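You operate a simulated robot arm through the tools that you are given. There is no shell and no other tool. Be economical: measure what you need, move in short steps, check, and stop when the job is done.

Carry out the task below with a simulated robot arm. There is one attempt and no reset: what you move stays moved.

TASK
Wipe up the chips before the header and screw its union nut home.
Fine: use the blue pad and put it back. What is to be rubbed or washed off counts as gone when no trace of it is left.

Only the result counts: the job must be done as asked and must still hold three seconds after the hand-in. Knocking over, shifting, dropping, spilling or breaking anything else fails it.

THE ROBOT
A 7-joint arm with a two-finger parallel gripper, fixed in place. Base frame: the origin is at the foot of the arm, x ahead of it, y to its left, z up. Lengths are in mm, angles in rad, forces in N, time in s.
With the tool pointing down near the work surface it reaches from about 220 to 740 mm from the base axis. Its first joint turns from -2.897 to 2.897 rad. Payload 1.57 kg.
The tool frame sits at the grasp point between the pads (the TCP): z along the fingers, y along the line on which they close. The tips reach 30 mm beyond it. Largest opening 110 mm; finger width 24, thickness 12; the body of the gripper, 48 by 112 mm, starts 78 mm behind the TCP.
Orientation is told as [roll, pitch, yaw] about the base's x, y, z axes, in that order, counted from this pose: with the fingers straight down and closing along the base's y, the tool's x points along the base's -x, its y along +y and its z along -z.

THE INTERFACE
- The arm moves only by the tool drive_tool. Its argument "steps" is text: rows parted by semicolons, each of 7 numbers parted by spaces: the shift along the tool's x, y, z in m, then the turn, a rotation vector about the tool's x, y, z in rad, then the closure in counts, from 0 (fully open) to 255 (shut). In form: dx dy dz rx ry rz claw; .... A call has 1 to 10 rows; each row is the pose to reach, as a shift and turn from the pose commanded when the call began, along the tool's axes at that moment. Each row takes 0.2 s and may step no farther than 50 mm and 0.15 rad from the row before; otherwise, or with a gripper value out of range, the whole call is refused. Where a pose cannot be reached the arm comes as near as it can. A force on the tool above 50 N (or 10 N above the force at the start of the call, whichever is more), or a blocked arm, ends the call early, and 0.2 s more pass. The fingers move at their own pace (about 45 mm/s each) and stop on an object; they squeeze with about 36 N. The grip force told is the motor's: it shows also when the fingers shut on nothing. Time passes only in rows, and 0.2 s behind the last, so rows that repeat a pose let the fingers close. The reply holds the time, the measured pose of the TCP, the force on the tool along the base axes, the opening and the grip force, in the units named above and with some noise, with the torque about the TCP (base axes, N m) and any sound that the robot's microphone picked up.
- Cameras (640 x 400 px; columns grow to the right, rows downward): "scene" is fixed at [51.1, 650.5, 1593.2]; the picture's right is [-0.89, -0.46, 0.00], its down [-0.41, 0.80, -0.44] and it looks along [0.20, -0.39, -0.90] (base axes); focal length 351 px, centre (320, 200). "wrist" rides on the gripper at [70, 16, -141] in the tool frame; the picture's right is [-0.23, 0.97, 0.00], its down [-0.86, -0.20, -0.48] and it looks along [-0.47, -0.11, 0.88] (tool axes); focal length 222 px, centre (320, 200). There is no depth. A picture from a camera that has moved, and an enlarged one, comes with that camera's place and axes in the base frame and with its lens.
- grab_frame(camera): a new picture of that camera. The clock stands still meanwhile.
- raise_lower(by): slides the trunk up (or, below 0, down) by that many mm; the arm rides with it, the base frame stays. It gives what a move gives, with no picture.
- inspect(camera, box): a new picture of the part [left, top, right, bottom] of that camera's present view, enlarged. The clock stands still meanwhile.
- hand_in(): hands the job in; it is judged then, once.

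Work in short steps. Places have to be worked out from the pictures, the camera data and where the tool is seen: move nearer, look again, correct. Check each grasp and each placing, and mend what went wrong. You have 120 turns and 64 pictures in all, those below and enlarged ones among them. Open the gripper and draw the arm clear of the work before you hand the job in, unless the task says otherwise; then end with one line.

The tools are called after "Emit:" by a JSON object that holds its "method" and its "body". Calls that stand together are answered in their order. drive_tool: Moves the arm, as the interface text tells. Its arguments: {"type":"object","properties":{"steps":{"type":"string"}},"required":["steps"]} The other tools are called the same way: raise_lower (by) slides the trunk up or down; grab_frame (camera) takes a picture; inspect (camera, box) takes an enlarged picture of a part of a camera's view; hand_in () hands the job in.

At the start:

```text
t: 0.0
tcp_pos: [136.8, 351.7, 1209.8]
tool_rot: [-0.001, -0.001, 0.0]
wrist_force: [0.4, -0.4, -0.3]
moment: [0.02, 0.02, 0.0]
gripper_width: 110.0
grasp_force: 0.0
trunk travel left (down, up): [-525.0, 65.0]
```

scene: 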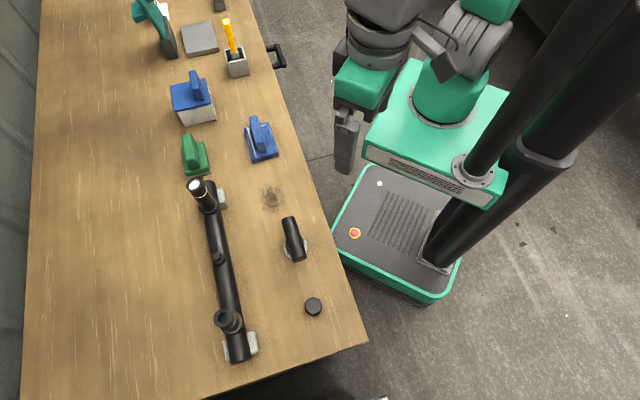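
wrist: 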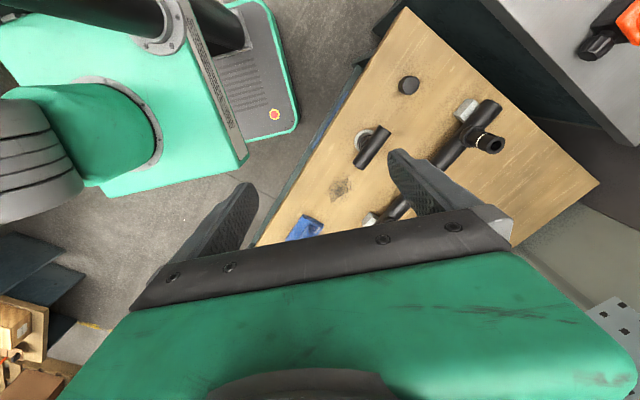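

I start with enlarged views of the header, pads, chips and nut.

Emit:
{"method": "inspect", "body": {"camera": "scene", "box": [160, 60, 340, 220]}}

Emit:
{"method": "inspect", "body": {"camera": "scene", "box": [170, 170, 350, 370]}}

```text
2.50 times, centred on (250, 140) of scene
camera zoom: at [51.1, 650.5, 1593.2], right [-0.89, -0.46, 0.0], down [-0.41, 0.8, -0.44], along [0.2, -0.39, -0.9], focal length 878 px, centre (495, 350)
```

zoom: 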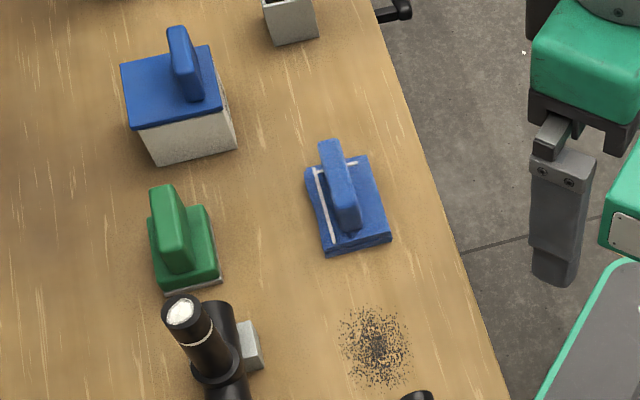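

```text
2.00 times, centred on (260, 270) of scene
camera zoom: at [51.1, 650.5, 1593.2], right [-0.89, -0.46, 0.0], down [-0.41, 0.8, -0.44], along [0.2, -0.39, -0.9], focal length 702 px, centre (440, 60)
```

zoom: 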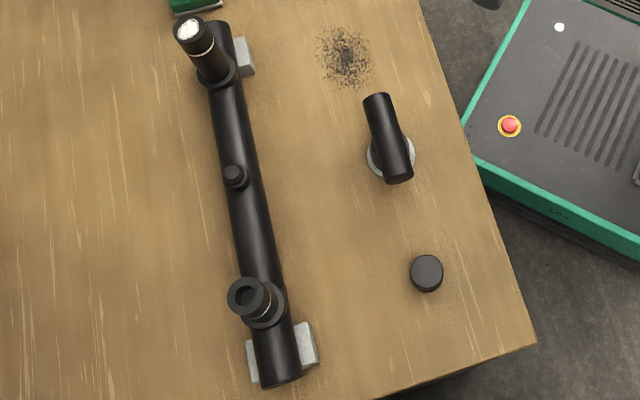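

I lower the trunk and shift over the table to look at the header with the wrist camera.

Emit:
{"method": "raise_lower", "body": {"by": -180}}

Emit:
{"method": "drive_tool", "body": {"steps": "-0.02 0.03 0 0 0 0 0;-0.04 0.06 0 0 0 0 0;-0.06 0.1 0 0 0 0 0"}}

Emit:
{"method": "grab_frame", "body": {"camera": "wrist"}}

```text
t: 2.0
tcp_pos: [136.2, 352.2, 1030.0]
tool_rot: [0.0, 0.0, 0.001]
wrist_force: [-0.6, -0.3, -0.3]
moment: [0.0, -0.01, -0.02]
gripper_width: 109.8
grasp_force: 0.0
trunk travel left (down, up): [-345.0, 245.0]
```

```text
t: 2.8
tcp_pos: [198.8, 452.3, 1028.3]
tool_rot: [0.001, -0.002, 0.002]
wrist_force: [-0.1, -0.6, -0.9]
moment: [0.02, 0.01, 0.01]
gripper_width: 110.2
grasp_force: 0.2
trunk travel left (down, up): [-345.0, 245.0]
```

```text
59 pictures are left
camera wrist: at [128.6, 470.2, 1169.8], right [0.23, 0.97, 0.0], down [0.85, -0.2, 0.48], along [0.47, -0.11, -0.88], focal length 222 px, centre (320, 200)
```

wrist: 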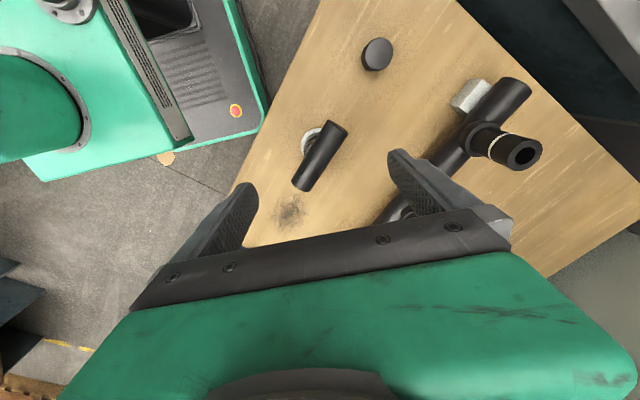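

Zooming in on the stub, the cap and the short pipe.

Emit:
{"method": "inspect", "body": {"camera": "wrist", "box": [280, 20, 560, 240]}}

Emit:
{"method": "inspect", "body": {"camera": "scene", "box": [180, 170, 260, 220]}}

Emit:
{"method": "inspect", "body": {"camera": "scene", "box": [190, 280, 340, 374]}}

```text
1.82 times, centred on (420, 130) of wrist
camera zoom: at [128.6, 470.2, 1169.8], right [0.23, 0.97, 0.0], down [0.85, -0.2, 0.48], along [0.47, -0.11, -0.88], focal length 404 px, centre (138, 327)
```

zoom: 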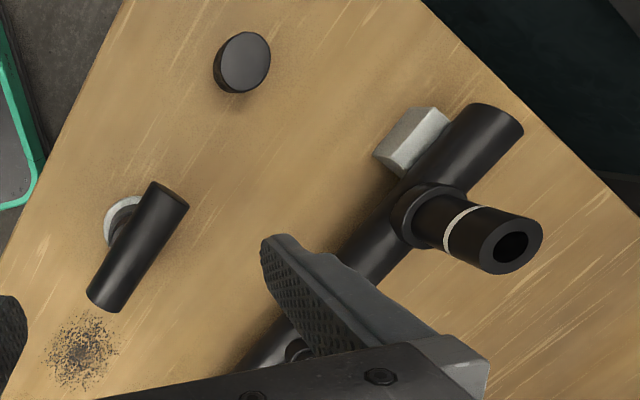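

```text
8.00 times, centred on (220, 195) of scene
camera zoom: at [51.1, 650.5, 1593.2], right [-0.89, -0.46, 0.0], down [-0.41, 0.8, -0.44], along [0.2, -0.39, -0.9], focal length 2808 px, centre (1120, 240)
```

zoom: 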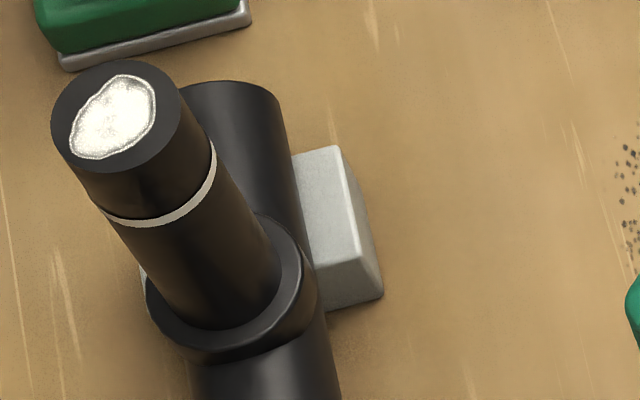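

```text
4.26 times, centred on (265, 327) of scene
camera zoom: at [51.1, 650.5, 1593.2], right [-0.89, -0.46, 0.0], down [-0.41, 0.8, -0.44], along [0.2, -0.39, -0.9], focal length 1494 px, centre (554, -340)
```

zoom: 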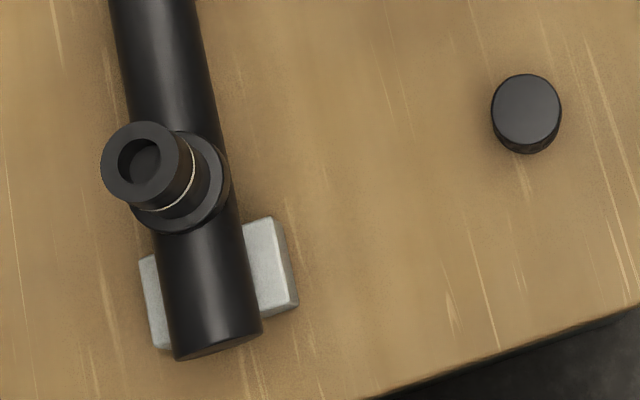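

The stubs carry a pale line that may be the gap under a partly screwed nut. I move the camera above the middle of the header to see both stubs.

Emit:
{"method": "drive_tool", "body": {"steps": "-0.045 0.015 0 0 0 0 0;-0.09 0.03 0 0 0 0 0;-0.135 0.045 0 0 0 0 0;-0.18 0.06 0 0 0 0 0;-0.225 0.07 0 0 0 0 0"}}

Emit:
{"method": "grab_frame", "body": {"camera": "wrist"}}

```text
t: 4.0
tcp_pos: [411.2, 499.5, 1013.0]
tool_rot: [-0.001, 0.001, -0.001]
wrist_force: [0.6, 1.5, -1.0]
moment: [-0.04, 0.04, 0.04]
gripper_width: 109.9
grasp_force: 0.0
out of reach, approached as far as the arm can: row 4, 5
trunk travel left (down, up): [-345.0, 245.0]
```

```text
55 pictures are left
camera wrist: at [340.0, 517.1, 1154.8], right [0.23, 0.97, 0.0], down [0.86, -0.2, 0.48], along [0.47, -0.11, -0.88], focal length 222 px, centre (320, 200)
```

wrist: 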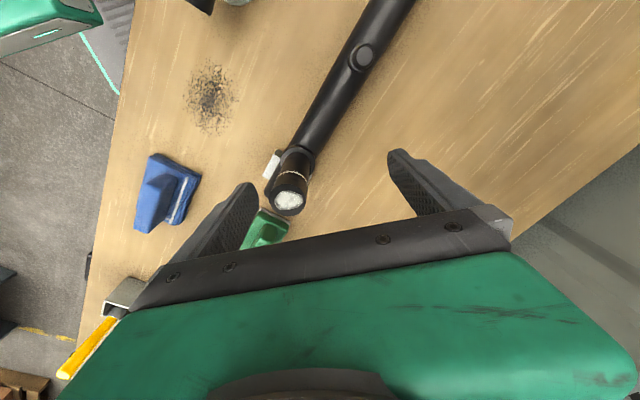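

Zooming on the nearer stub and the middle one.

Emit:
{"method": "inspect", "body": {"camera": "wrist", "box": [240, 120, 340, 230]}}

Emit:
{"method": "inspect", "body": {"camera": "wrist", "box": [310, 0, 430, 100]}}

```text
3.64 times, centred on (290, 175) of wrist
camera zoom: at [340.0, 517.1, 1154.8], right [0.23, 0.97, 0.0], down [0.86, -0.2, 0.48], along [0.47, -0.11, -0.88], focal length 808 px, centre (429, 291)
```

zoom: 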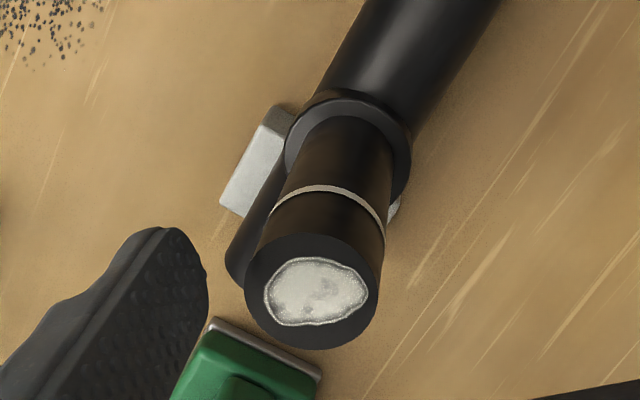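

```text
4.00 times, centred on (370, 50) of wrist
camera zoom: at [340.0, 517.1, 1154.8], right [0.23, 0.97, 0.0], down [0.86, -0.2, 0.48], along [0.47, -0.11, -0.88], focal length 888 px, centre (120, 800)
```

zoom: 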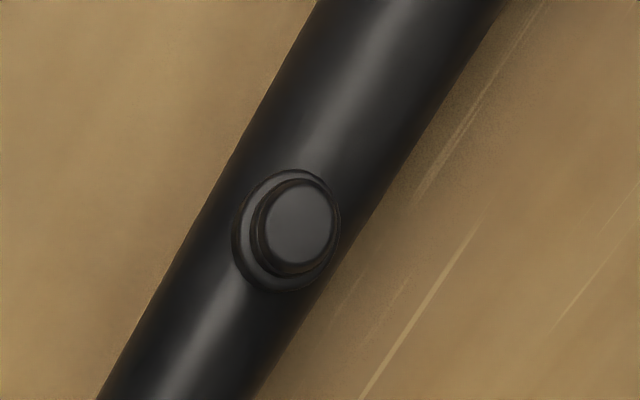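

I go to look at the pipe-like piece and the round cap closer.

Emit:
{"method": "drive_tool", "body": {"steps": "0.04 -0.03 0 0 0 0 0;0.08 -0.06 0 0 0 0 0;0.12 -0.07 0 0 0 0 0"}}

Emit:
{"method": "grab_frame", "body": {"camera": "wrist"}}

```text
t: 4.8
tcp_pos: [286.8, 427.8, 1014.2]
tool_rot: [0.0, -0.001, 0.0]
wrist_force: [0.8, 0.2, 0.2]
moment: [0.01, 0.0, 0.02]
gripper_width: 110.1
grasp_force: 0.0
trunk travel left (down, up): [-345.0, 245.0]
```

```text
52 pictures are left
camera wrist: at [217.2, 446.2, 1155.2], right [0.23, 0.97, 0.0], down [0.86, -0.2, 0.48], along [0.47, -0.11, -0.88], focal length 222 px, centre (320, 200)
```

wrist: 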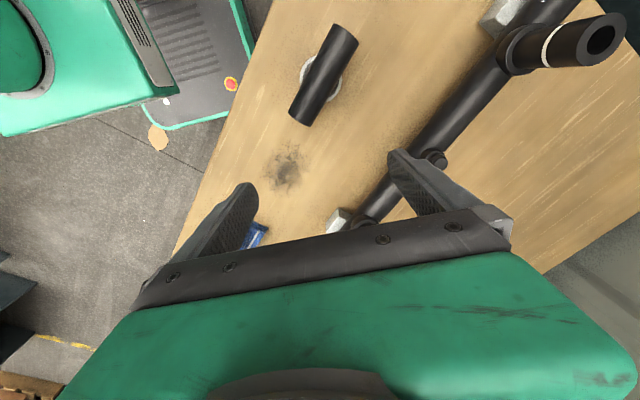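

Emit:
{"method": "inspect", "body": {"camera": "wrist", "box": [270, 10, 380, 140]}}

Emit:
{"method": "inspect", "body": {"camera": "wrist", "box": [470, 0, 640, 100]}}

```text
3.08 times, centred on (325, 75) of wrist
camera zoom: at [217.2, 446.2, 1155.2], right [0.23, 0.97, 0.0], down [0.86, -0.2, 0.48], along [0.47, -0.11, -0.88], focal length 684 px, centre (305, 585)
```

zoom: 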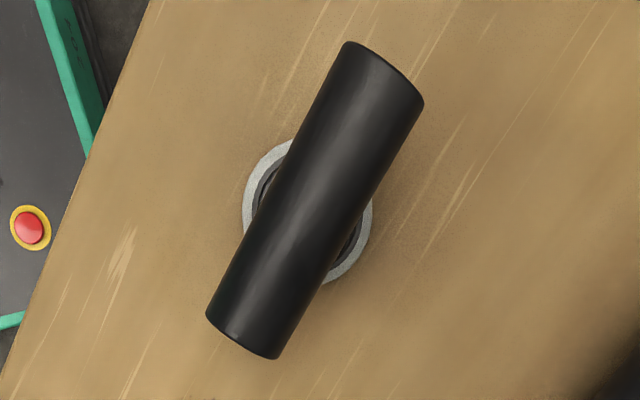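

```text
3.76 times, centred on (555, 50) of wrist
camera zoom: at [217.2, 446.2, 1155.2], right [0.23, 0.97, 0.0], down [0.86, -0.2, 0.48], along [0.47, -0.11, -0.88], focal length 836 px, centre (-565, 765)
```

zoom: 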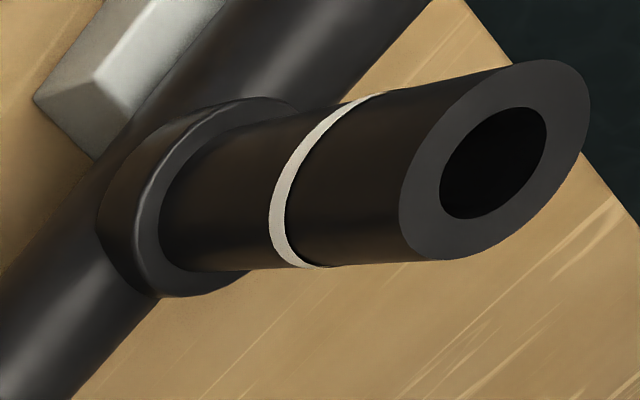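

Zoom is crisp, so I check the middle nub here, and the puck from the scene camera.

Emit:
{"method": "inspect", "body": {"camera": "wrist", "box": [415, 140, 463, 176]}}

Emit:
{"method": "inspect", "body": {"camera": "scene", "box": [297, 290, 329, 320]}}

Emit:
{"method": "inspect", "body": {"camera": "scene", "box": [206, 245, 236, 265]}}

```text
11.11 times, centred on (439, 158) of wrist
camera zoom: at [217.2, 446.2, 1155.2], right [0.23, 0.97, 0.0], down [0.86, -0.2, 0.48], along [0.47, -0.11, -0.88], focal length 2468 px, centre (-1002, 667)
```

zoom: 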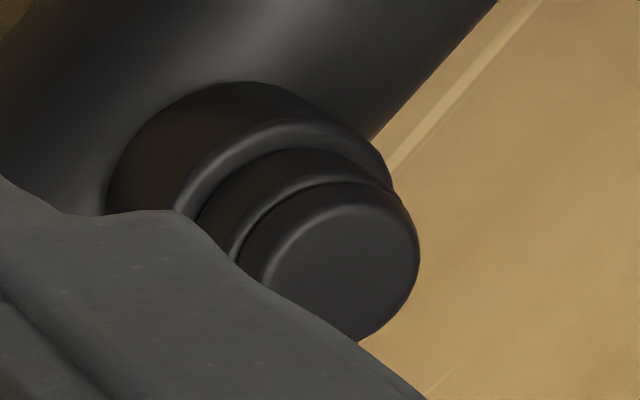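

```text
13.33 times, centred on (313, 305) of scene
camera zoom: at [51.1, 650.5, 1593.2], right [-0.89, -0.46, 0.0], down [-0.41, 0.8, -0.44], along [0.2, -0.39, -0.9], focal length 4680 px, centre (413, -1200)
```

zoom: 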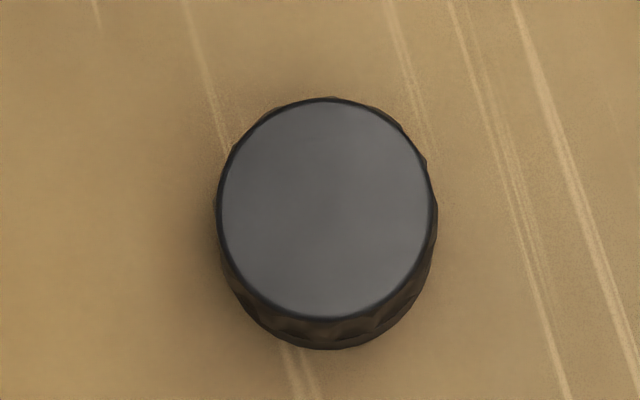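

```text
16.00 times, centred on (221, 255) of scene
camera zoom: at [51.1, 650.5, 1593.2], right [-0.89, -0.46, 0.0], down [-0.41, 0.8, -0.44], along [0.2, -0.39, -0.9], focal length 5616 px, centre (1904, -680)
```

zoom: 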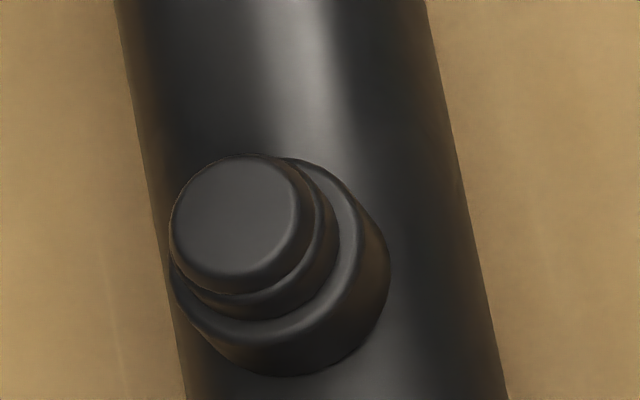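

The knurled loose puck fits as the nut and the small grooved nub as its thread. Now I compare the two blue implements.

Emit:
{"method": "inspect", "body": {"camera": "scene", "box": [160, 60, 224, 130]}}

Emit:
{"method": "inspect", "body": {"camera": "scene", "box": [236, 106, 288, 170]}}

Emit:
{"method": "inspect", "body": {"camera": "scene", "box": [120, 0, 300, 80]}}

```text
5.71 times, centred on (192, 95) of scene
camera zoom: at [51.1, 650.5, 1593.2], right [-0.89, -0.46, 0.0], down [-0.41, 0.8, -0.44], along [0.2, -0.39, -0.9], focal length 2006 px, centre (1051, 800)
```

zoom: 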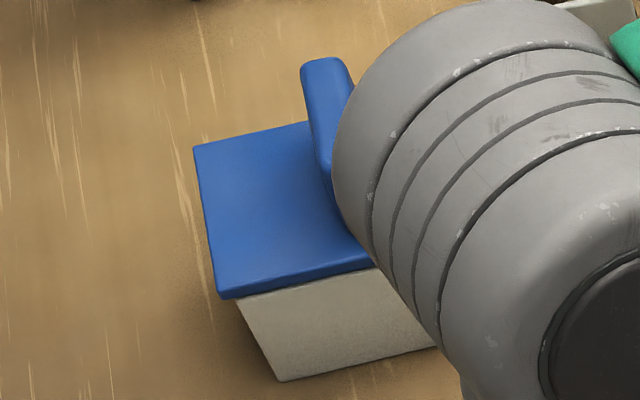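

```text
6.25 times, centred on (262, 138) of scene
camera zoom: at [51.1, 650.5, 1593.2], right [-0.89, -0.46, 0.0], down [-0.41, 0.8, -0.44], along [0.2, -0.39, -0.9], focal length 2194 px, centre (682, 588)
```

zoom: 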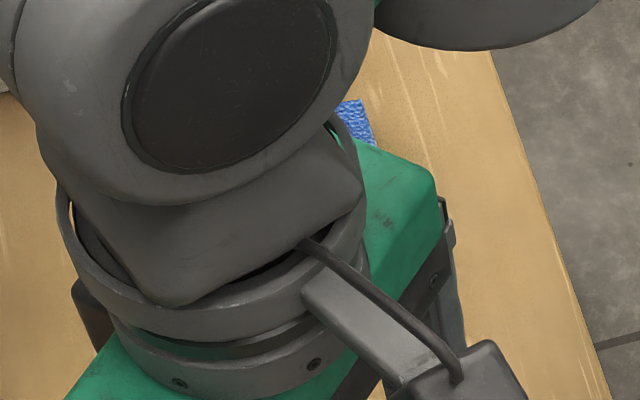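

```text
3.56 times, centred on (210, 40) of scene
camera zoom: at [51.1, 650.5, 1593.2], right [-0.89, -0.46, 0.0], down [-0.41, 0.8, -0.44], along [0.2, -0.39, -0.9], focal length 1248 px, centre (711, 769)
```

zoom: 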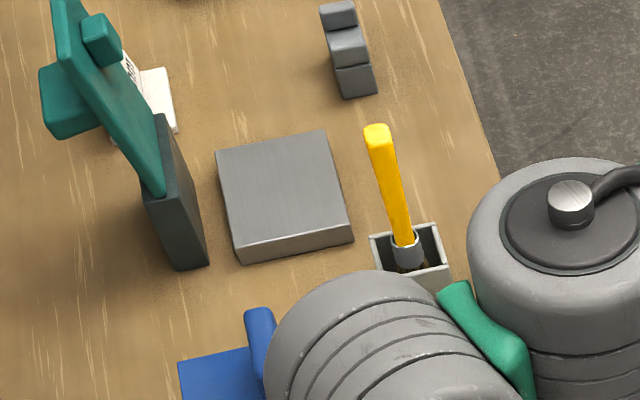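

The box at upper left is lidded; the textured blue pad with handle at about (433, 244), long axis ~45°, is the one. I move above it with the fingers turned across its handle.

Emit:
{"method": "drive_tool", "body": {"steps": "-0.02 -0.031 0 0 0 0.131 0;-0.04 -0.062 0 0 0 0.262 0;-0.06 -0.092 0 0 0 0.393 0;-0.08 -0.123 0 0 0 0.523 0;-0.1 -0.154 0 0 0 0.654 0;-0.12 -0.18 0 0 0 0.785 0"}}

Emit:
{"method": "grab_frame", "body": {"camera": "wrist"}}

Emit:
{"method": "grab_frame", "body": {"camera": "scene"}}

```text
t: 6.2
tcp_pos: [405.9, 249.7, 1015.1]
tool_rot: [0.001, -0.002, -0.788]
wrist_force: [-1.0, -1.0, 0.2]
moment: [0.01, 0.0, 0.0]
gripper_width: 109.8
grasp_force: 0.0
trunk travel left (down, up): [-345.0, 245.0]
```

```text
43 pictures are left
camera wrist: at [367.5, 312.2, 1157.3], right [0.85, 0.53, 0.0], down [0.46, -0.75, 0.48], along [0.25, -0.41, -0.88], focal length 222 px, centre (320, 200)
```

wrist: 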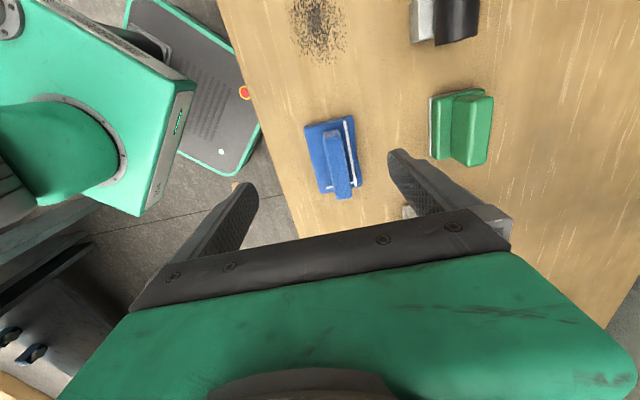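

```text
42 pictures are left
```

scene: 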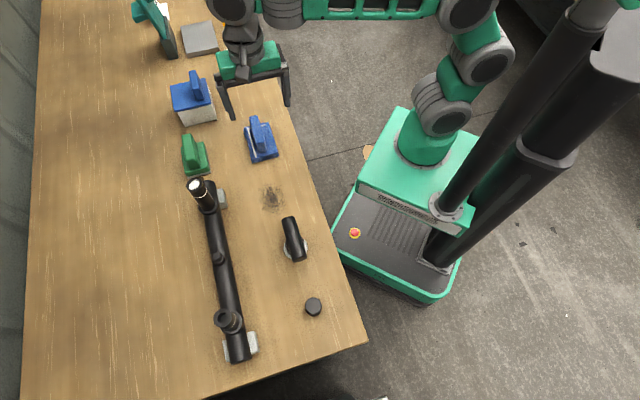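

The pad's centre reads about (441, 235). I centre over it and go down to z≈925.

Emit:
{"method": "drive_tool", "body": {"steps": "-0.018 0.007 0.03 0 0 0 0;-0.035 0.014 0.06 0 0 0.01 0;-0.035 0.014 0.09 0 0 0.015 0"}}

Emit:
{"method": "grab_frame", "body": {"camera": "wrist"}}

```text
t: 7.0
tcp_pos: [441.4, 234.1, 925.3]
tool_rot: [0.001, -0.002, -0.799]
wrist_force: [-0.5, -0.9, 0.1]
moment: [-0.02, 0.0, 0.01]
gripper_width: 110.1
grasp_force: 0.0
trunk travel left (down, up): [-345.0, 245.0]
```

```text
41 pictures are left
camera wrist: at [403.0, 297.7, 1065.4], right [0.86, 0.52, 0.0], down [0.45, -0.75, 0.48], along [0.25, -0.41, -0.88], focal length 222 px, centre (320, 200)
```

wrist: 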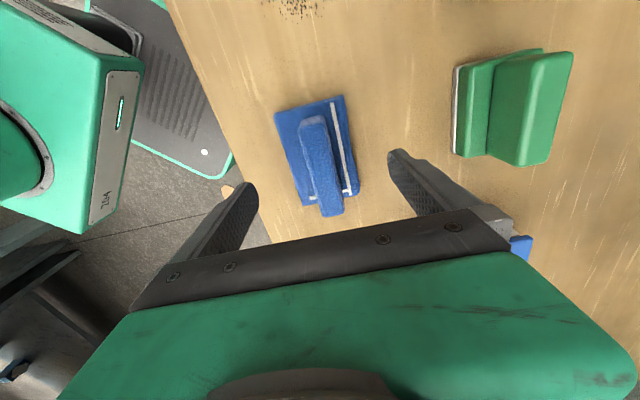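

Handle top ~z 868, centre (444, 235). I descend so the tips come to ~z 842 and close.

Emit:
{"method": "drive_tool", "body": {"steps": "-0.001 0.002 0.025 0 0 -0.01 0;-0.001 0.002 0.04 0 0 -0.01 0;-0.001 0.002 0.053 0 0 -0.01 0"}}

Emit:
{"method": "inspect", "body": {"camera": "wrist", "box": [180, 60, 460, 250]}}

```text
t: 7.8
tcp_pos: [442.5, 235.7, 871.6]
tool_rot: [0.002, -0.003, -0.788]
wrist_force: [0.2, -0.5, -0.4]
moment: [0.03, -0.04, -0.02]
gripper_width: 110.0
grasp_force: 0.1
trunk travel left (down, up): [-345.0, 245.0]
```

```text
2.11 times, centred on (320, 155) of wrist
camera zoom: at [403.6, 297.7, 1013.2], right [0.85, 0.52, 0.0], down [0.46, -0.75, 0.48], along [0.25, -0.41, -0.88], focal length 468 px, centre (320, 295)
```

zoom: 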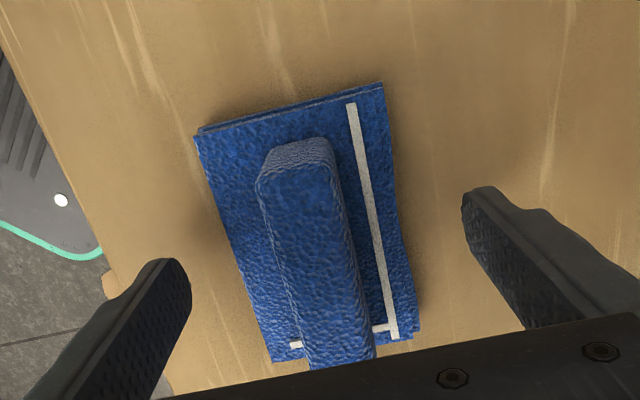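

Handle is centred and aligned. Closing.

Emit:
{"method": "drive_tool", "body": {"steps": "0 0 0 0 0 0 255;0 0 0 0 0 0 255;0 0 0 0 0 0 255;0 0 0 0 0 0 255;0 0 0 0 0 0 255;0 0 0 0 0 0 255"}}

Emit:
{"method": "inspect", "body": {"camera": "wrist", "box": [180, 60, 460, 250]}}

```text
t: 9.2
tcp_pos: [441.7, 235.5, 872.3]
tool_rot: [0.001, -0.001, -0.791]
wrist_force: [0.9, 1.2, 1.3]
moment: [-0.03, -0.02, 0.03]
gripper_width: 23.6
grasp_force: 22.3
trunk travel left (down, up): [-345.0, 245.0]
```

```text
2.11 times, centred on (320, 155) of wrist
camera zoom: at [403.7, 297.6, 1013.2], right [0.85, 0.52, 0.0], down [0.46, -0.75, 0.48], along [0.25, -0.41, -0.88], focal length 468 px, centre (320, 295)
```

zoom: 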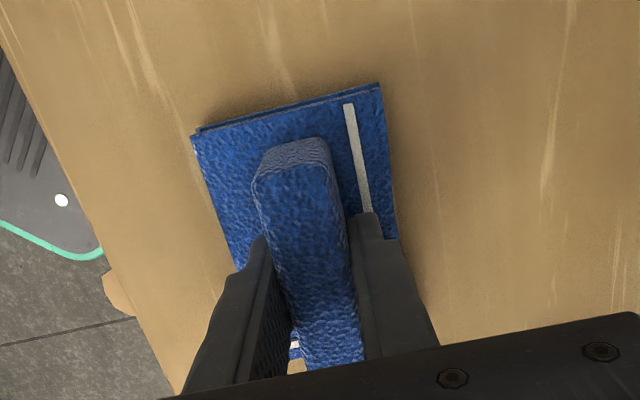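

Gripped at 23.6 mm. I lift 35 mm and carry the pad along over the chips at about (336, 360).

Emit:
{"method": "drive_tool", "body": {"steps": "0 0 -0.035 0 0 0 255;0.04 0.003 -0.035 0 0 0 255;0.08 0.006 -0.035 0 0 0 255;0.12 0.009 -0.035 0 0 0 255;0.163 0.013 -0.035 0 0 0 255;0.163 0.013 -0.035 0 0 0 255"}}

Emit:
{"method": "grab_frame", "body": {"camera": "wrist"}}

Emit:
{"method": "inspect", "body": {"camera": "scene", "box": [200, 140, 340, 240]}}

```text
t: 10.6
tcp_pos: [338.7, 361.2, 908.2]
tool_rot: [0.0, -0.001, -0.792]
wrist_force: [-0.1, 0.1, -0.6]
moment: [0.03, -0.02, 0.01]
gripper_width: 23.5
grasp_force: 35.6
trunk travel left (down, up): [-345.0, 245.0]
```

```text
38 pictures are left
camera wrist: at [300.0, 423.5, 1049.1], right [0.85, 0.52, 0.0], down [0.46, -0.75, 0.48], along [0.25, -0.41, -0.88], focal length 222 px, centre (320, 200)
```

wrist: 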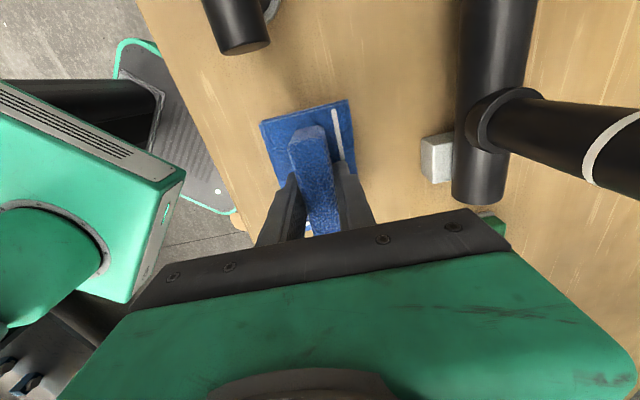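

```text
4.00 times, centred on (270, 190) of scene
camera zoom: at [51.1, 650.5, 1593.2], right [-0.89, -0.46, 0.0], down [-0.41, 0.8, -0.44], along [0.2, -0.39, -0.9], focal length 1404 px, centre (520, 240)
```

zoom: 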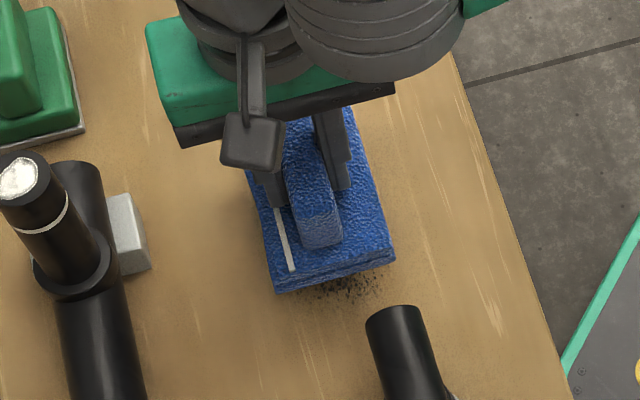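

Pad is over the chips. I lower to the surface with light pressing and watch the force.

Emit:
{"method": "drive_tool", "body": {"steps": "0 0 0.02 0 0 0 255;0 0 0.034 0 0 0 255;0 0 0.037 0 0 0 255;0 0 0.037 0 0 0 255"}}

```text
t: 11.6
tcp_pos: [337.0, 360.5, 872.4]
tool_rot: [0.003, 0.001, -0.79]
wrist_force: [0.3, 3.4, 11.9]
moment: [-0.39, 0.13, -0.06]
gripper_width: 23.4
grasp_force: 35.5
trunk travel left (down, up): [-345.0, 245.0]
```

12 N of contact force; I rub across with strokes.

Emit:
{"method": "drive_tool", "body": {"steps": "0 0.02 0 0 0 0 255;0 0.045 0 0 0 0 255;0 0.02 0 0 0 0 255;0 0 0 0 0 0 255;0 -0.02 0 0 0 0 255;0 -0.045 0 0 0 0 255;0.02 -0.025 0 0 0 0 255;0.03 0 0 0 0 0 255;0.03 0.02 0 0 0 0 255;0.03 0.045 0 0 0 0 255"}}

Emit:
{"method": "drive_tool", "body": {"steps": "0 -0.025 0 0 0 0 255;0 -0.05 0 0 0 0 255;0 -0.07 0 0 0 0 255;0 -0.09 0 0 0 0 255;-0.03 -0.07 0 0 0 0 255;-0.06 -0.045 0 0 0 0 255;-0.06 -0.02 0 0 0 0 255;-0.06 0 0 0 0 0 255;-0.06 -0.025 0 0 0 0 255;-0.06 -0.045 0 0 0 0 255"}}

```text
t: 13.8
tcp_pos: [343.7, 413.2, 871.3]
tool_rot: [0.002, -0.001, -0.791]
wrist_force: [-3.0, -1.4, 10.5]
moment: [0.21, 0.29, -0.09]
gripper_width: 23.4
grasp_force: 35.9
out of reach, approached as far as the arm can: row 6
trunk travel left (down, up): [-345.0, 245.0]
```

```text
t: 16.0
tcp_pos: [357.8, 338.2, 872.2]
tool_rot: [0.001, -0.002, -0.789]
wrist_force: [1.3, 0.4, 16.1]
moment: [-0.09, -0.04, -0.03]
gripper_width: 23.2
grasp_force: 35.6
out of reach, approached as far as the arm can: row 4
trunk travel left (down, up): [-345.0, 245.0]
```

I lift the pad, draw it back along the path and look at the spot.

Emit:
{"method": "drive_tool", "body": {"steps": "0 0 -0.02 0 0 0 255;0 0 -0.04 0 0 0 255;-0.04 0 -0.04 0 0 0 255;-0.08 0 -0.04 0 0 0 255"}}

Emit:
{"method": "inspect", "body": {"camera": "scene", "box": [200, 130, 340, 250]}}

Emit:
{"method": "inspect", "body": {"camera": "wrist", "box": [120, 0, 480, 225]}}

```text
t: 17.0
tcp_pos: [414.3, 280.9, 913.8]
tool_rot: [0.0, -0.002, -0.79]
wrist_force: [0.0, 0.6, -0.5]
moment: [0.02, -0.02, 0.01]
gripper_width: 23.4
grasp_force: 35.9
trunk travel left (down, up): [-345.0, 245.0]
```

```text
3.33 times, centred on (270, 190) of scene
camera zoom: at [51.1, 650.5, 1593.2], right [-0.89, -0.46, 0.0], down [-0.41, 0.8, -0.44], along [0.2, -0.39, -0.9], focal length 1170 px, centre (487, 233)
```

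zoom: 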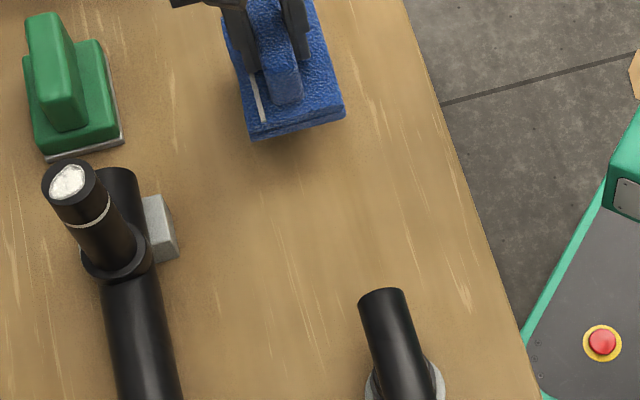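

```text
1.78 times, centred on (300, 112) of wrist
camera zoom: at [376.3, 343.1, 1053.7], right [0.85, 0.52, 0.0], down [0.46, -0.75, 0.48], along [0.25, -0.41, -0.88], focal length 395 px, centre (356, 356)
```

zoom: 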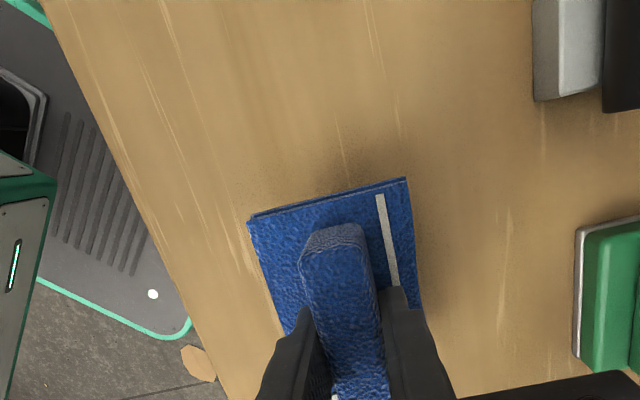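

The spot is clean. I carry the pad back to its place (442, 235.5) and set it down.

Emit:
{"method": "drive_tool", "body": {"steps": "-0.026 -0.006 0 0 0 0 255;-0.0517 -0.0123 0 0 0 0 255;-0.0517 -0.0123 0.02 0 0 0 255;-0.0517 -0.0123 0.036 0 0 0 255;-0.0517 -0.0123 0.0415 0 0 0 255;-0.0517 -0.0123 0.0415 0 0 0 255"}}

Emit:
{"method": "inspect", "body": {"camera": "wrist", "box": [180, 60, 460, 250]}}

```text
t: 18.4
tcp_pos: [441.9, 234.3, 871.8]
tool_rot: [0.003, -0.002, -0.79]
wrist_force: [2.8, 0.4, 10.5]
moment: [-0.25, 0.26, -0.01]
gripper_width: 23.5
grasp_force: 35.4
trunk travel left (down, up): [-345.0, 245.0]
```

```text
2.11 times, centred on (320, 155) of wrist
camera zoom: at [403.4, 296.8, 1012.7], right [0.85, 0.52, 0.0], down [0.46, -0.75, 0.48], along [0.25, -0.41, -0.88], focal length 468 px, centre (320, 295)
```

zoom: 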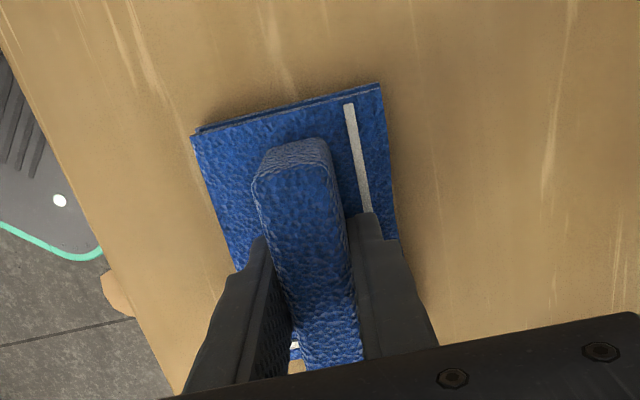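

It sits as before. I open and rise.

Emit:
{"method": "drive_tool", "body": {"steps": "0 0 -0.0005 0 0 0 255;0 0 -0.0005 0 0 0 100;0 0 -0.0005 0 0 0 100;0 0 -0.0005 0 0 0 100;0 0 -0.0005 0 0 0 100;0 0 -0.03 0 0 0 100;0 0 -0.07 0 0 0 100;0 0 -0.11 0 0 0 100;0 0 -0.14 0 0 0 100"}}

Emit:
{"method": "grab_frame", "body": {"camera": "wrist"}}

```text
t: 20.4
tcp_pos: [443.3, 237.0, 1007.0]
tool_rot: [-0.002, 0.001, -0.79]
wrist_force: [0.1, 0.2, 0.1]
moment: [0.0, 0.0, 0.0]
gripper_width: 67.0
grasp_force: 0.1
trunk travel left (down, up): [-345.0, 245.0]
```

```text
33 pictures are left
camera wrist: at [404.6, 299.9, 1148.3], right [0.85, 0.52, 0.0], down [0.46, -0.75, 0.48], along [0.25, -0.41, -0.88], focal length 222 px, centre (320, 200)
```

wrist: 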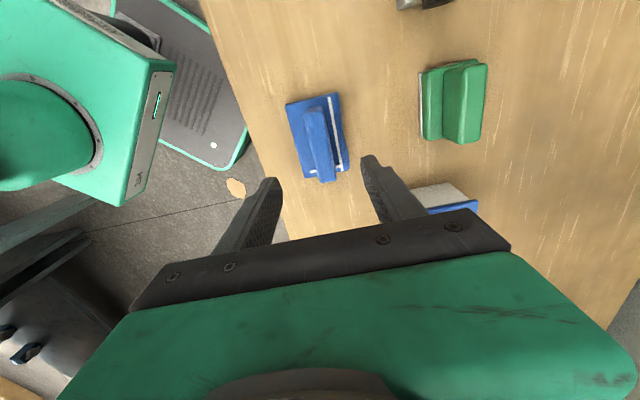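

Pad is back in place. Now I travel over to the puck near (120, 548), turning back to yaw 0.

Emit:
{"method": "drive_tool", "body": {"steps": "0.045 -0.001 0 0 0 -0.079 0;0.09 -0.002 0 0 0 -0.158 0;0.135 -0.003 0 0 0 -0.237 0;0.18 -0.004 0 0 0 -0.316 0;0.225 -0.005 0 0 0 -0.395 0;0.27 -0.006 0 0 0 -0.474 0;0.315 -0.007 0 0 0 -0.553 0;0.36 -0.008 0 0 0 -0.632 0;0.405 -0.009 0 0 0 -0.711 0;0.448 -0.01 0 0 0 -0.79 0"}}

Emit:
{"method": "grab_frame", "body": {"camera": "wrist"}}

```text
t: 22.6
tcp_pos: [118.0, 548.6, 1009.2]
tool_rot: [0.0, -0.002, 0.001]
wrist_force: [-0.1, 0.5, 0.7]
moment: [0.02, 0.0, 0.0]
gripper_width: 109.9
grasp_force: 0.0
trunk travel left (down, up): [-345.0, 245.0]
```

```text
32 pictures are left
camera wrist: at [47.1, 566.0, 1149.7], right [0.23, 0.97, 0.0], down [0.85, -0.2, 0.48], along [0.47, -0.11, -0.88], focal length 222 px, centre (320, 200)
```

wrist: 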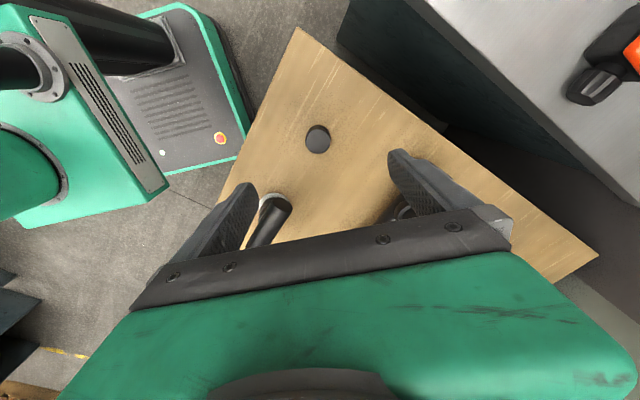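

Puck top centred at about (119, 546). I go down to z≈900 and look again.

Emit:
{"method": "drive_tool", "body": {"steps": "0 -0.001 0.04 0 0 0 0;-0.001 -0.002 0.08 0 0 0 0;-0.001 -0.002 0.11 0 0 0 0"}}

Emit:
{"method": "inspect", "body": {"camera": "wrist", "box": [240, 110, 400, 230]}}

```text
t: 23.4
tcp_pos: [121.4, 544.4, 899.8]
tool_rot: [0.0, 0.001, 0.0]
wrist_force: [0.6, -0.5, 0.2]
moment: [0.01, 0.04, 0.0]
gripper_width: 109.9
grasp_force: 0.0
trunk travel left (down, up): [-345.0, 245.0]
```

```text
3.33 times, centred on (320, 170) of wrist
camera zoom: at [50.1, 562.0, 1041.4], right [0.23, 0.97, 0.0], down [0.85, -0.2, 0.48], along [0.47, -0.11, -0.88], focal length 740 px, centre (320, 300)
```

zoom: 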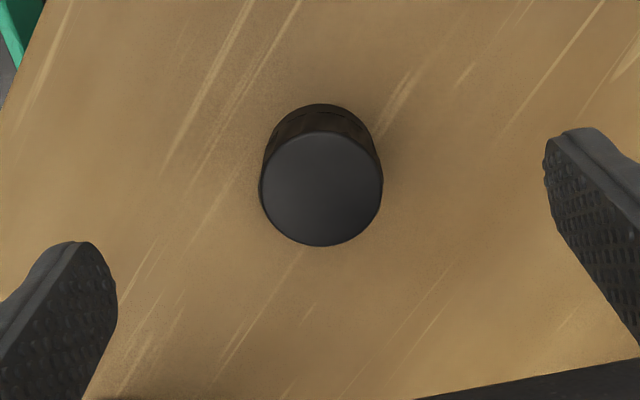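

Puck: centre ≈ (119.7, 546), top ≈ 848. I descend to z≈862 and close on it.

Emit:
{"method": "drive_tool", "body": {"steps": "0.0015 0.001 0.02 0 0 0 0;0.0015 0.001 0.038 0 0 0 0;0.0015 0.001 0.038 0 0 0 200;0.0015 0.001 0.038 0 0 0 255;0.0015 0.001 0.038 0 0 0 255;0.0015 0.001 0.038 0 0 0 255;0.0015 0.001 0.038 0 0 0 255;0.0015 0.001 0.038 0 0 0 255"}}

Emit:
{"method": "inspect", "body": {"camera": "wrist", "box": [240, 110, 400, 230]}}

```text
t: 25.2
tcp_pos: [118.5, 543.9, 862.2]
tool_rot: [-0.001, -0.002, 0.0]
wrist_force: [0.1, 0.1, 1.2]
moment: [-0.03, -0.01, -0.03]
gripper_width: 32.1
grasp_force: 26.5
trunk travel left (down, up): [-345.0, 245.0]
```

```text
3.33 times, centred on (320, 170) of wrist
camera zoom: at [47.8, 561.4, 1002.3], right [0.23, 0.97, 0.0], down [0.85, -0.2, 0.48], along [0.47, -0.11, -0.88], focal length 740 px, centre (320, 300)
```

zoom: 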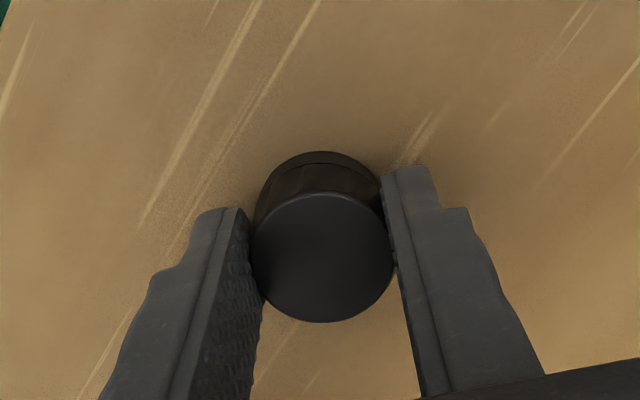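

Nut held at 32 mm. I lift it and carry it toward the header, stopping to the side of the nub to look.

Emit:
{"method": "drive_tool", "body": {"steps": "0 0 -0.04 0 0 0 255;0 0 -0.08 0 0 0 255;0 0 -0.128 0 0 0 255;-0.043 -0.011 -0.128 0 0 0 255;-0.086 -0.022 -0.128 0 0 0 255;-0.129 -0.033 -0.128 0 0 0 255;-0.171 -0.05 -0.128 0 0 0 255;-0.171 -0.05 -0.128 0 0 0 255"}}

Emit:
{"method": "grab_frame", "body": {"camera": "wrist"}}

```text
t: 27.0
tcp_pos: [287.1, 498.2, 989.3]
tool_rot: [0.001, 0.0, -0.001]
wrist_force: [-0.5, -0.5, -0.1]
moment: [0.02, 0.01, -0.02]
gripper_width: 31.3
grasp_force: 35.7
trunk travel left (down, up): [-345.0, 245.0]
```

```text
29 pictures are left
camera wrist: at [216.9, 514.7, 1130.8], right [0.23, 0.97, 0.0], down [0.85, -0.2, 0.48], along [0.47, -0.11, -0.88], focal length 222 px, centre (320, 200)
```

wrist: 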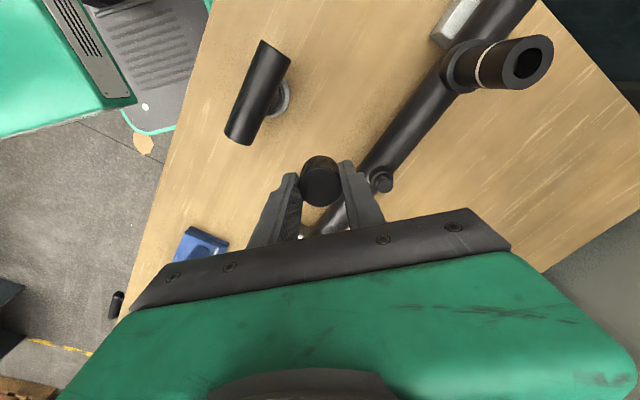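

Emit:
{"method": "inspect", "body": {"camera": "wrist", "box": [280, 140, 420, 230]}}

```text
4.44 times, centred on (350, 185) of wrist
camera zoom: at [216.9, 514.7, 1130.8], right [0.23, 0.97, 0.0], down [0.85, -0.2, 0.48], along [0.47, -0.11, -0.88], focal length 987 px, centre (187, 267)
```

zoom: 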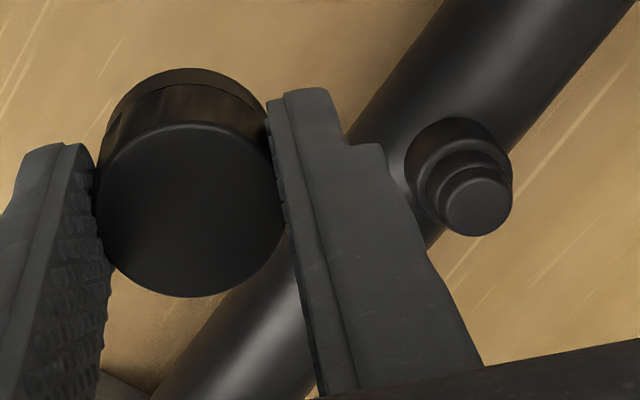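

The nub's top is at about (334.5, 561.5, 906). I hover over it with the nut, turning to a yaw of +1.2 to leave room for clockwise turning.

Emit:
{"method": "drive_tool", "body": {"steps": "-0.006 0.008 0 0 0 -0.15 255;-0.012 0.016 0 0 0 -0.3 255;-0.018 0.024 0 0 0 -0.45 255;-0.024 0.032 0 0 0 -0.6 255;-0.03 0.04 0 0 0 -0.75 255;-0.036 0.048 0 0 0 -0.9 255;-0.042 0.056 0.005 0 0 -1.05 255;-0.0474 0.0633 0.01 0 0 -1.2 255;-0.0474 0.0633 0.01 0 0 -1.2 255"}}

Emit:
{"method": "grab_frame", "body": {"camera": "wrist"}}

Emit:
{"method": "inspect", "body": {"camera": "scene", "box": [180, 200, 280, 290]}}

```text
t: 29.0
tcp_pos: [335.9, 558.9, 979.4]
tool_rot: [-0.003, 0.0, 1.202]
wrist_force: [0.3, 0.5, -0.8]
moment: [-0.05, 0.03, 0.02]
gripper_width: 31.4
grasp_force: 35.9
trunk travel left (down, up): [-345.0, 245.0]
```

```text
27 pictures are left
camera wrist: at [295.1, 501.9, 1120.5], right [-0.83, 0.56, 0.0], down [0.49, 0.73, 0.48], along [0.27, 0.39, -0.88], focal length 222 px, centre (320, 200)
```

wrist: 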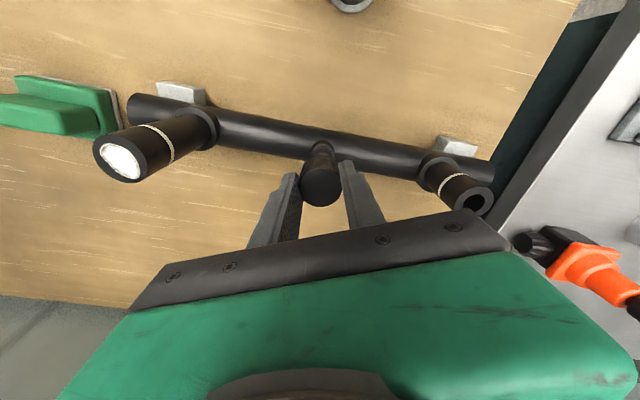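

```text
4.44 times, centred on (230, 245) of scene
camera zoom: at [51.1, 650.5, 1593.2], right [-0.89, -0.46, 0.0], down [-0.41, 0.8, -0.44], along [0.2, -0.39, -0.9], focal length 1560 px, centre (720, 0)
```

zoom: 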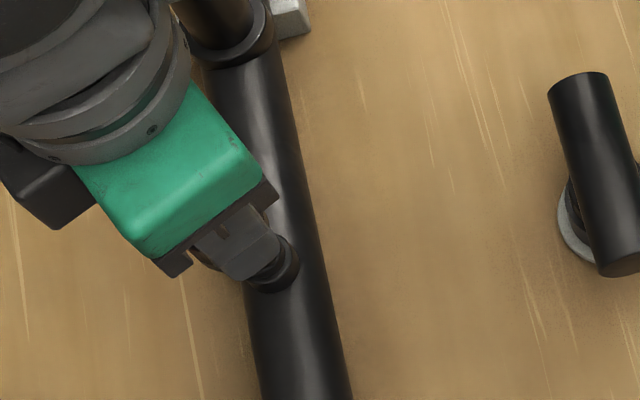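

Reached fine. Enlarge around the nut and nub.

Emit:
{"method": "inspect", "body": {"camera": "wrist", "box": [275, 130, 365, 215]}}

```text
4.71 times, centred on (320, 172) of wrist
camera zoom: at [295.1, 501.9, 1120.5], right [-0.83, 0.56, 0.0], down [0.49, 0.73, 0.48], along [0.27, 0.39, -0.88], focal length 1045 px, centre (320, 329)
```

zoom: 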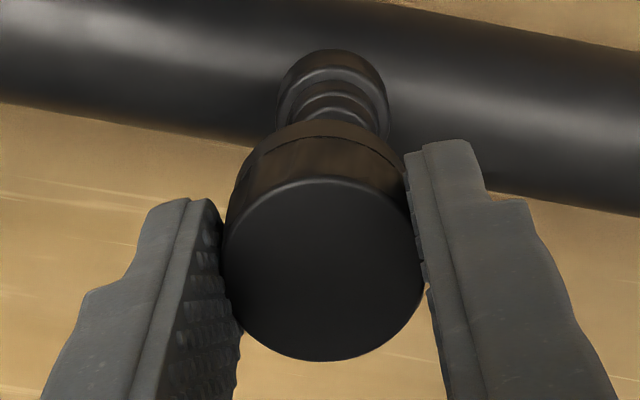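

The nut is about 2.3 mm off sideways (image left of nub) and ~1 mm in depth. I correct and lower to just above contact.

Emit:
{"method": "drive_tool", "body": {"steps": "-0.0008 0.0023 0 0 0 0 255;-0.0008 0.0023 0.015 0 0 0 255;-0.0008 0.0023 0.024 0 0 0 255;-0.0008 0.0023 0.024 0 0 0 255"}}

Emit:
{"method": "inspect", "body": {"camera": "wrist", "box": [275, 130, 365, 215]}}

Emit:
{"method": "inspect", "body": {"camera": "scene", "box": [205, 235, 253, 275]}}

```text
t: 30.0
tcp_pos: [333.7, 559.5, 957.7]
tool_rot: [-0.002, -0.003, 1.201]
wrist_force: [3.8, 1.0, 14.7]
moment: [-0.14, -0.22, 0.04]
gripper_width: 31.8
grasp_force: 35.9
trunk travel left (down, up): [-345.0, 245.0]
```

```text
4.71 times, centred on (320, 172) of wrist
camera zoom: at [292.2, 502.0, 1098.0], right [-0.83, 0.56, 0.0], down [0.49, 0.72, 0.48], along [0.27, 0.4, -0.88], focal length 1045 px, centre (320, 329)
```

zoom: 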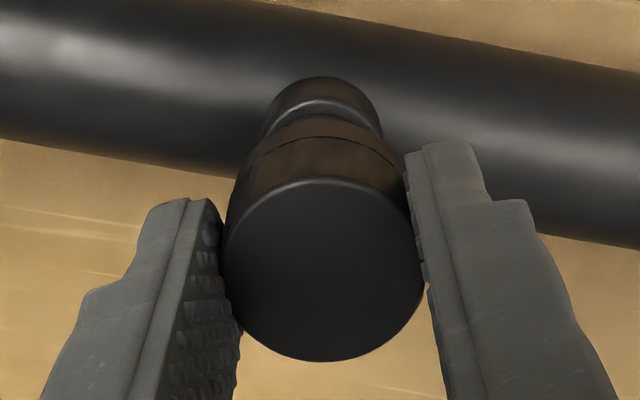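

```text
10.00 times, centred on (229, 255) of scene
camera zoom: at [51.1, 650.5, 1593.2], right [-0.89, -0.46, 0.0], down [-0.41, 0.8, -0.44], along [0.2, -0.39, -0.9], focal length 3510 px, centre (1230, -350)
```

zoom: 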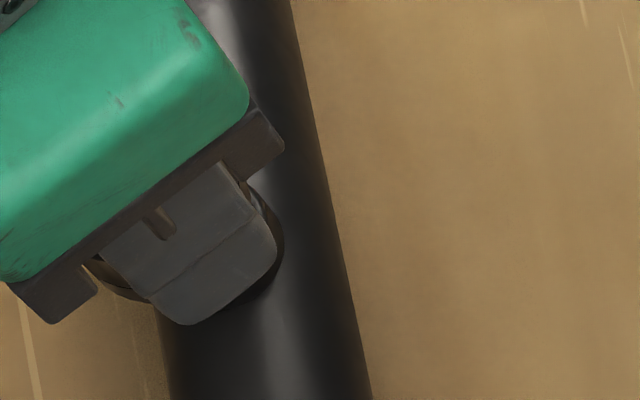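

It touches at z≈957.7 (nub top ~915). Sideways is aligned; to judge the other direction I back off and turn 1.5 rad for a view at right angles.

Emit:
{"method": "drive_tool", "body": {"steps": "0 0 -0.012 0 0 0.1 255;0 0 -0.022 0 0 0.25 255;0 0 -0.022 0 0 0.4 255;0 0 -0.022 0 0 0.55 255;0 0 -0.022 0 0 0.7 255;0 0 -0.022 0 0 0.85 255;0 0 -0.022 0 0 1.0 255;0 0 -0.022 0 0 1.15 255;0 0 -0.022 0 0 1.3 255;0 0 -0.022 0 0 1.45 255"}}

Emit:
{"method": "inspect", "body": {"camera": "wrist", "box": [275, 130, 365, 215]}}

```text
t: 32.2
tcp_pos: [335.2, 560.8, 977.2]
tool_rot: [0.0, -0.003, -0.253]
wrist_force: [0.3, -0.2, -0.7]
moment: [0.02, 0.01, 0.04]
gripper_width: 31.6
grasp_force: 36.1
trunk travel left (down, up): [-345.0, 245.0]
```

```text
4.71 times, centred on (320, 172) of wrist
camera zoom: at [271.9, 596.1, 1117.3], right [0.46, 0.89, 0.0], down [0.78, -0.41, 0.48], along [0.42, -0.22, -0.88], focal length 1045 px, centre (320, 329)
```

zoom: 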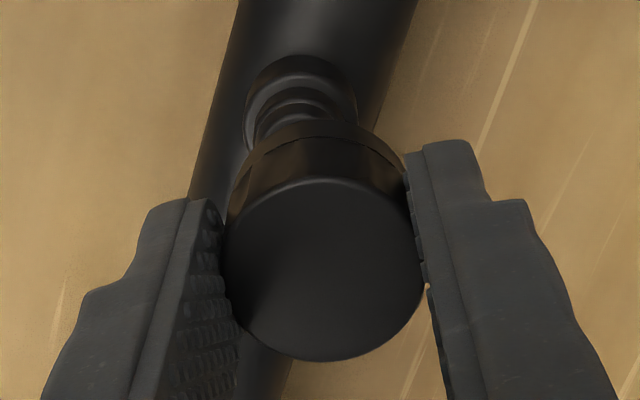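

At right angles the nub shows ~4.4 mm to the left. I correct (keeping the nut's 1 mm eccentricity in mind), turn back to yaw 1.2 and check.

Emit:
{"method": "drive_tool", "body": {"steps": "0.0017 -0.005 0 0 0 -0.1 255;0.0017 -0.005 0 0 0 -0.25 255;0.0017 -0.005 0 0 0 -0.4 255;0.0017 -0.005 0 0 0 -0.55 255;0.0017 -0.005 0 0 0 -0.7 255;0.0017 -0.005 0 0 0 -0.85 255;0.0017 -0.005 0 0 0 -1.0 255;0.0017 -0.005 0 0 0 -1.15 255;0.0017 -0.005 0 0 0 -1.3 255;0.0017 -0.005 0 0 0 -1.45 255"}}

Emit:
{"method": "inspect", "body": {"camera": "wrist", "box": [275, 130, 365, 215]}}

```text
t: 34.4
tcp_pos: [332.4, 557.4, 978.5]
tool_rot: [-0.001, 0.001, 1.201]
wrist_force: [-0.3, 0.2, -0.3]
moment: [0.02, 0.04, 0.0]
gripper_width: 31.6
grasp_force: 36.0
trunk travel left (down, up): [-345.0, 245.0]
```

```text
4.71 times, centred on (320, 172) of wrist
camera zoom: at [291.1, 500.0, 1117.8], right [-0.83, 0.56, 0.0], down [0.49, 0.73, 0.48], along [0.27, 0.4, -0.88], focal length 1045 px, centre (320, 329)
```

zoom: 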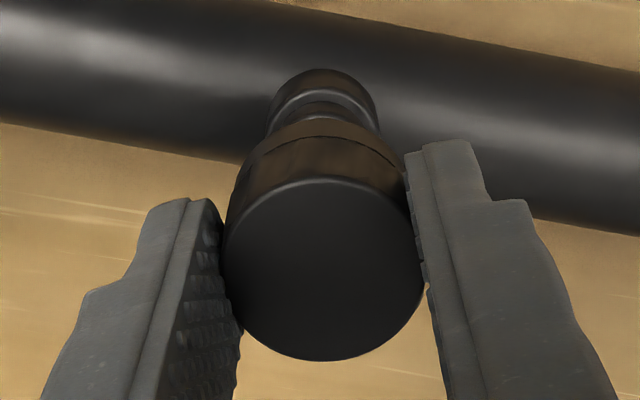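

Well aligned now. I descend gently to feel for contact.

Emit:
{"method": "drive_tool", "body": {"steps": "0 0 0.01 0 0 0 255;0 0 0.017 0 0 0 255;0 0 0.02 0 0 0 255;0 0 0.023 0 0 0 255;0 0 0.025 0 0 0 255;0 0 0.025 0 0 0 255"}}

```text
t: 35.8
tcp_pos: [331.1, 557.0, 951.3]
tool_rot: [0.0, 0.002, 1.2]
wrist_force: [-11.1, -2.8, -0.5]
moment: [0.0, 0.62, -0.01]
gripper_width: 31.7
grasp_force: 35.8
trunk travel left (down, up): [-345.0, 245.0]
```

The nut has slipped over the thread's tip, with an 11 N side force; I relieve it by about 1.3 mm towards −x.

Emit:
{"method": "drive_tool", "body": {"steps": "0.0006 0.0011 0 0 0 0 255;0.0006 0.0011 0.002 0 0 0 255;0.0006 0.0011 0.002 0 0 0 255"}}

```text
t: 36.6
tcp_pos: [331.4, 556.9, 950.5]
tool_rot: [0.0, -0.003, 1.199]
wrist_force: [-0.9, -2.5, 7.1]
moment: [-0.08, 0.22, -0.02]
gripper_width: 31.5
grasp_force: 35.3
trunk travel left (down, up): [-345.0, 245.0]
```

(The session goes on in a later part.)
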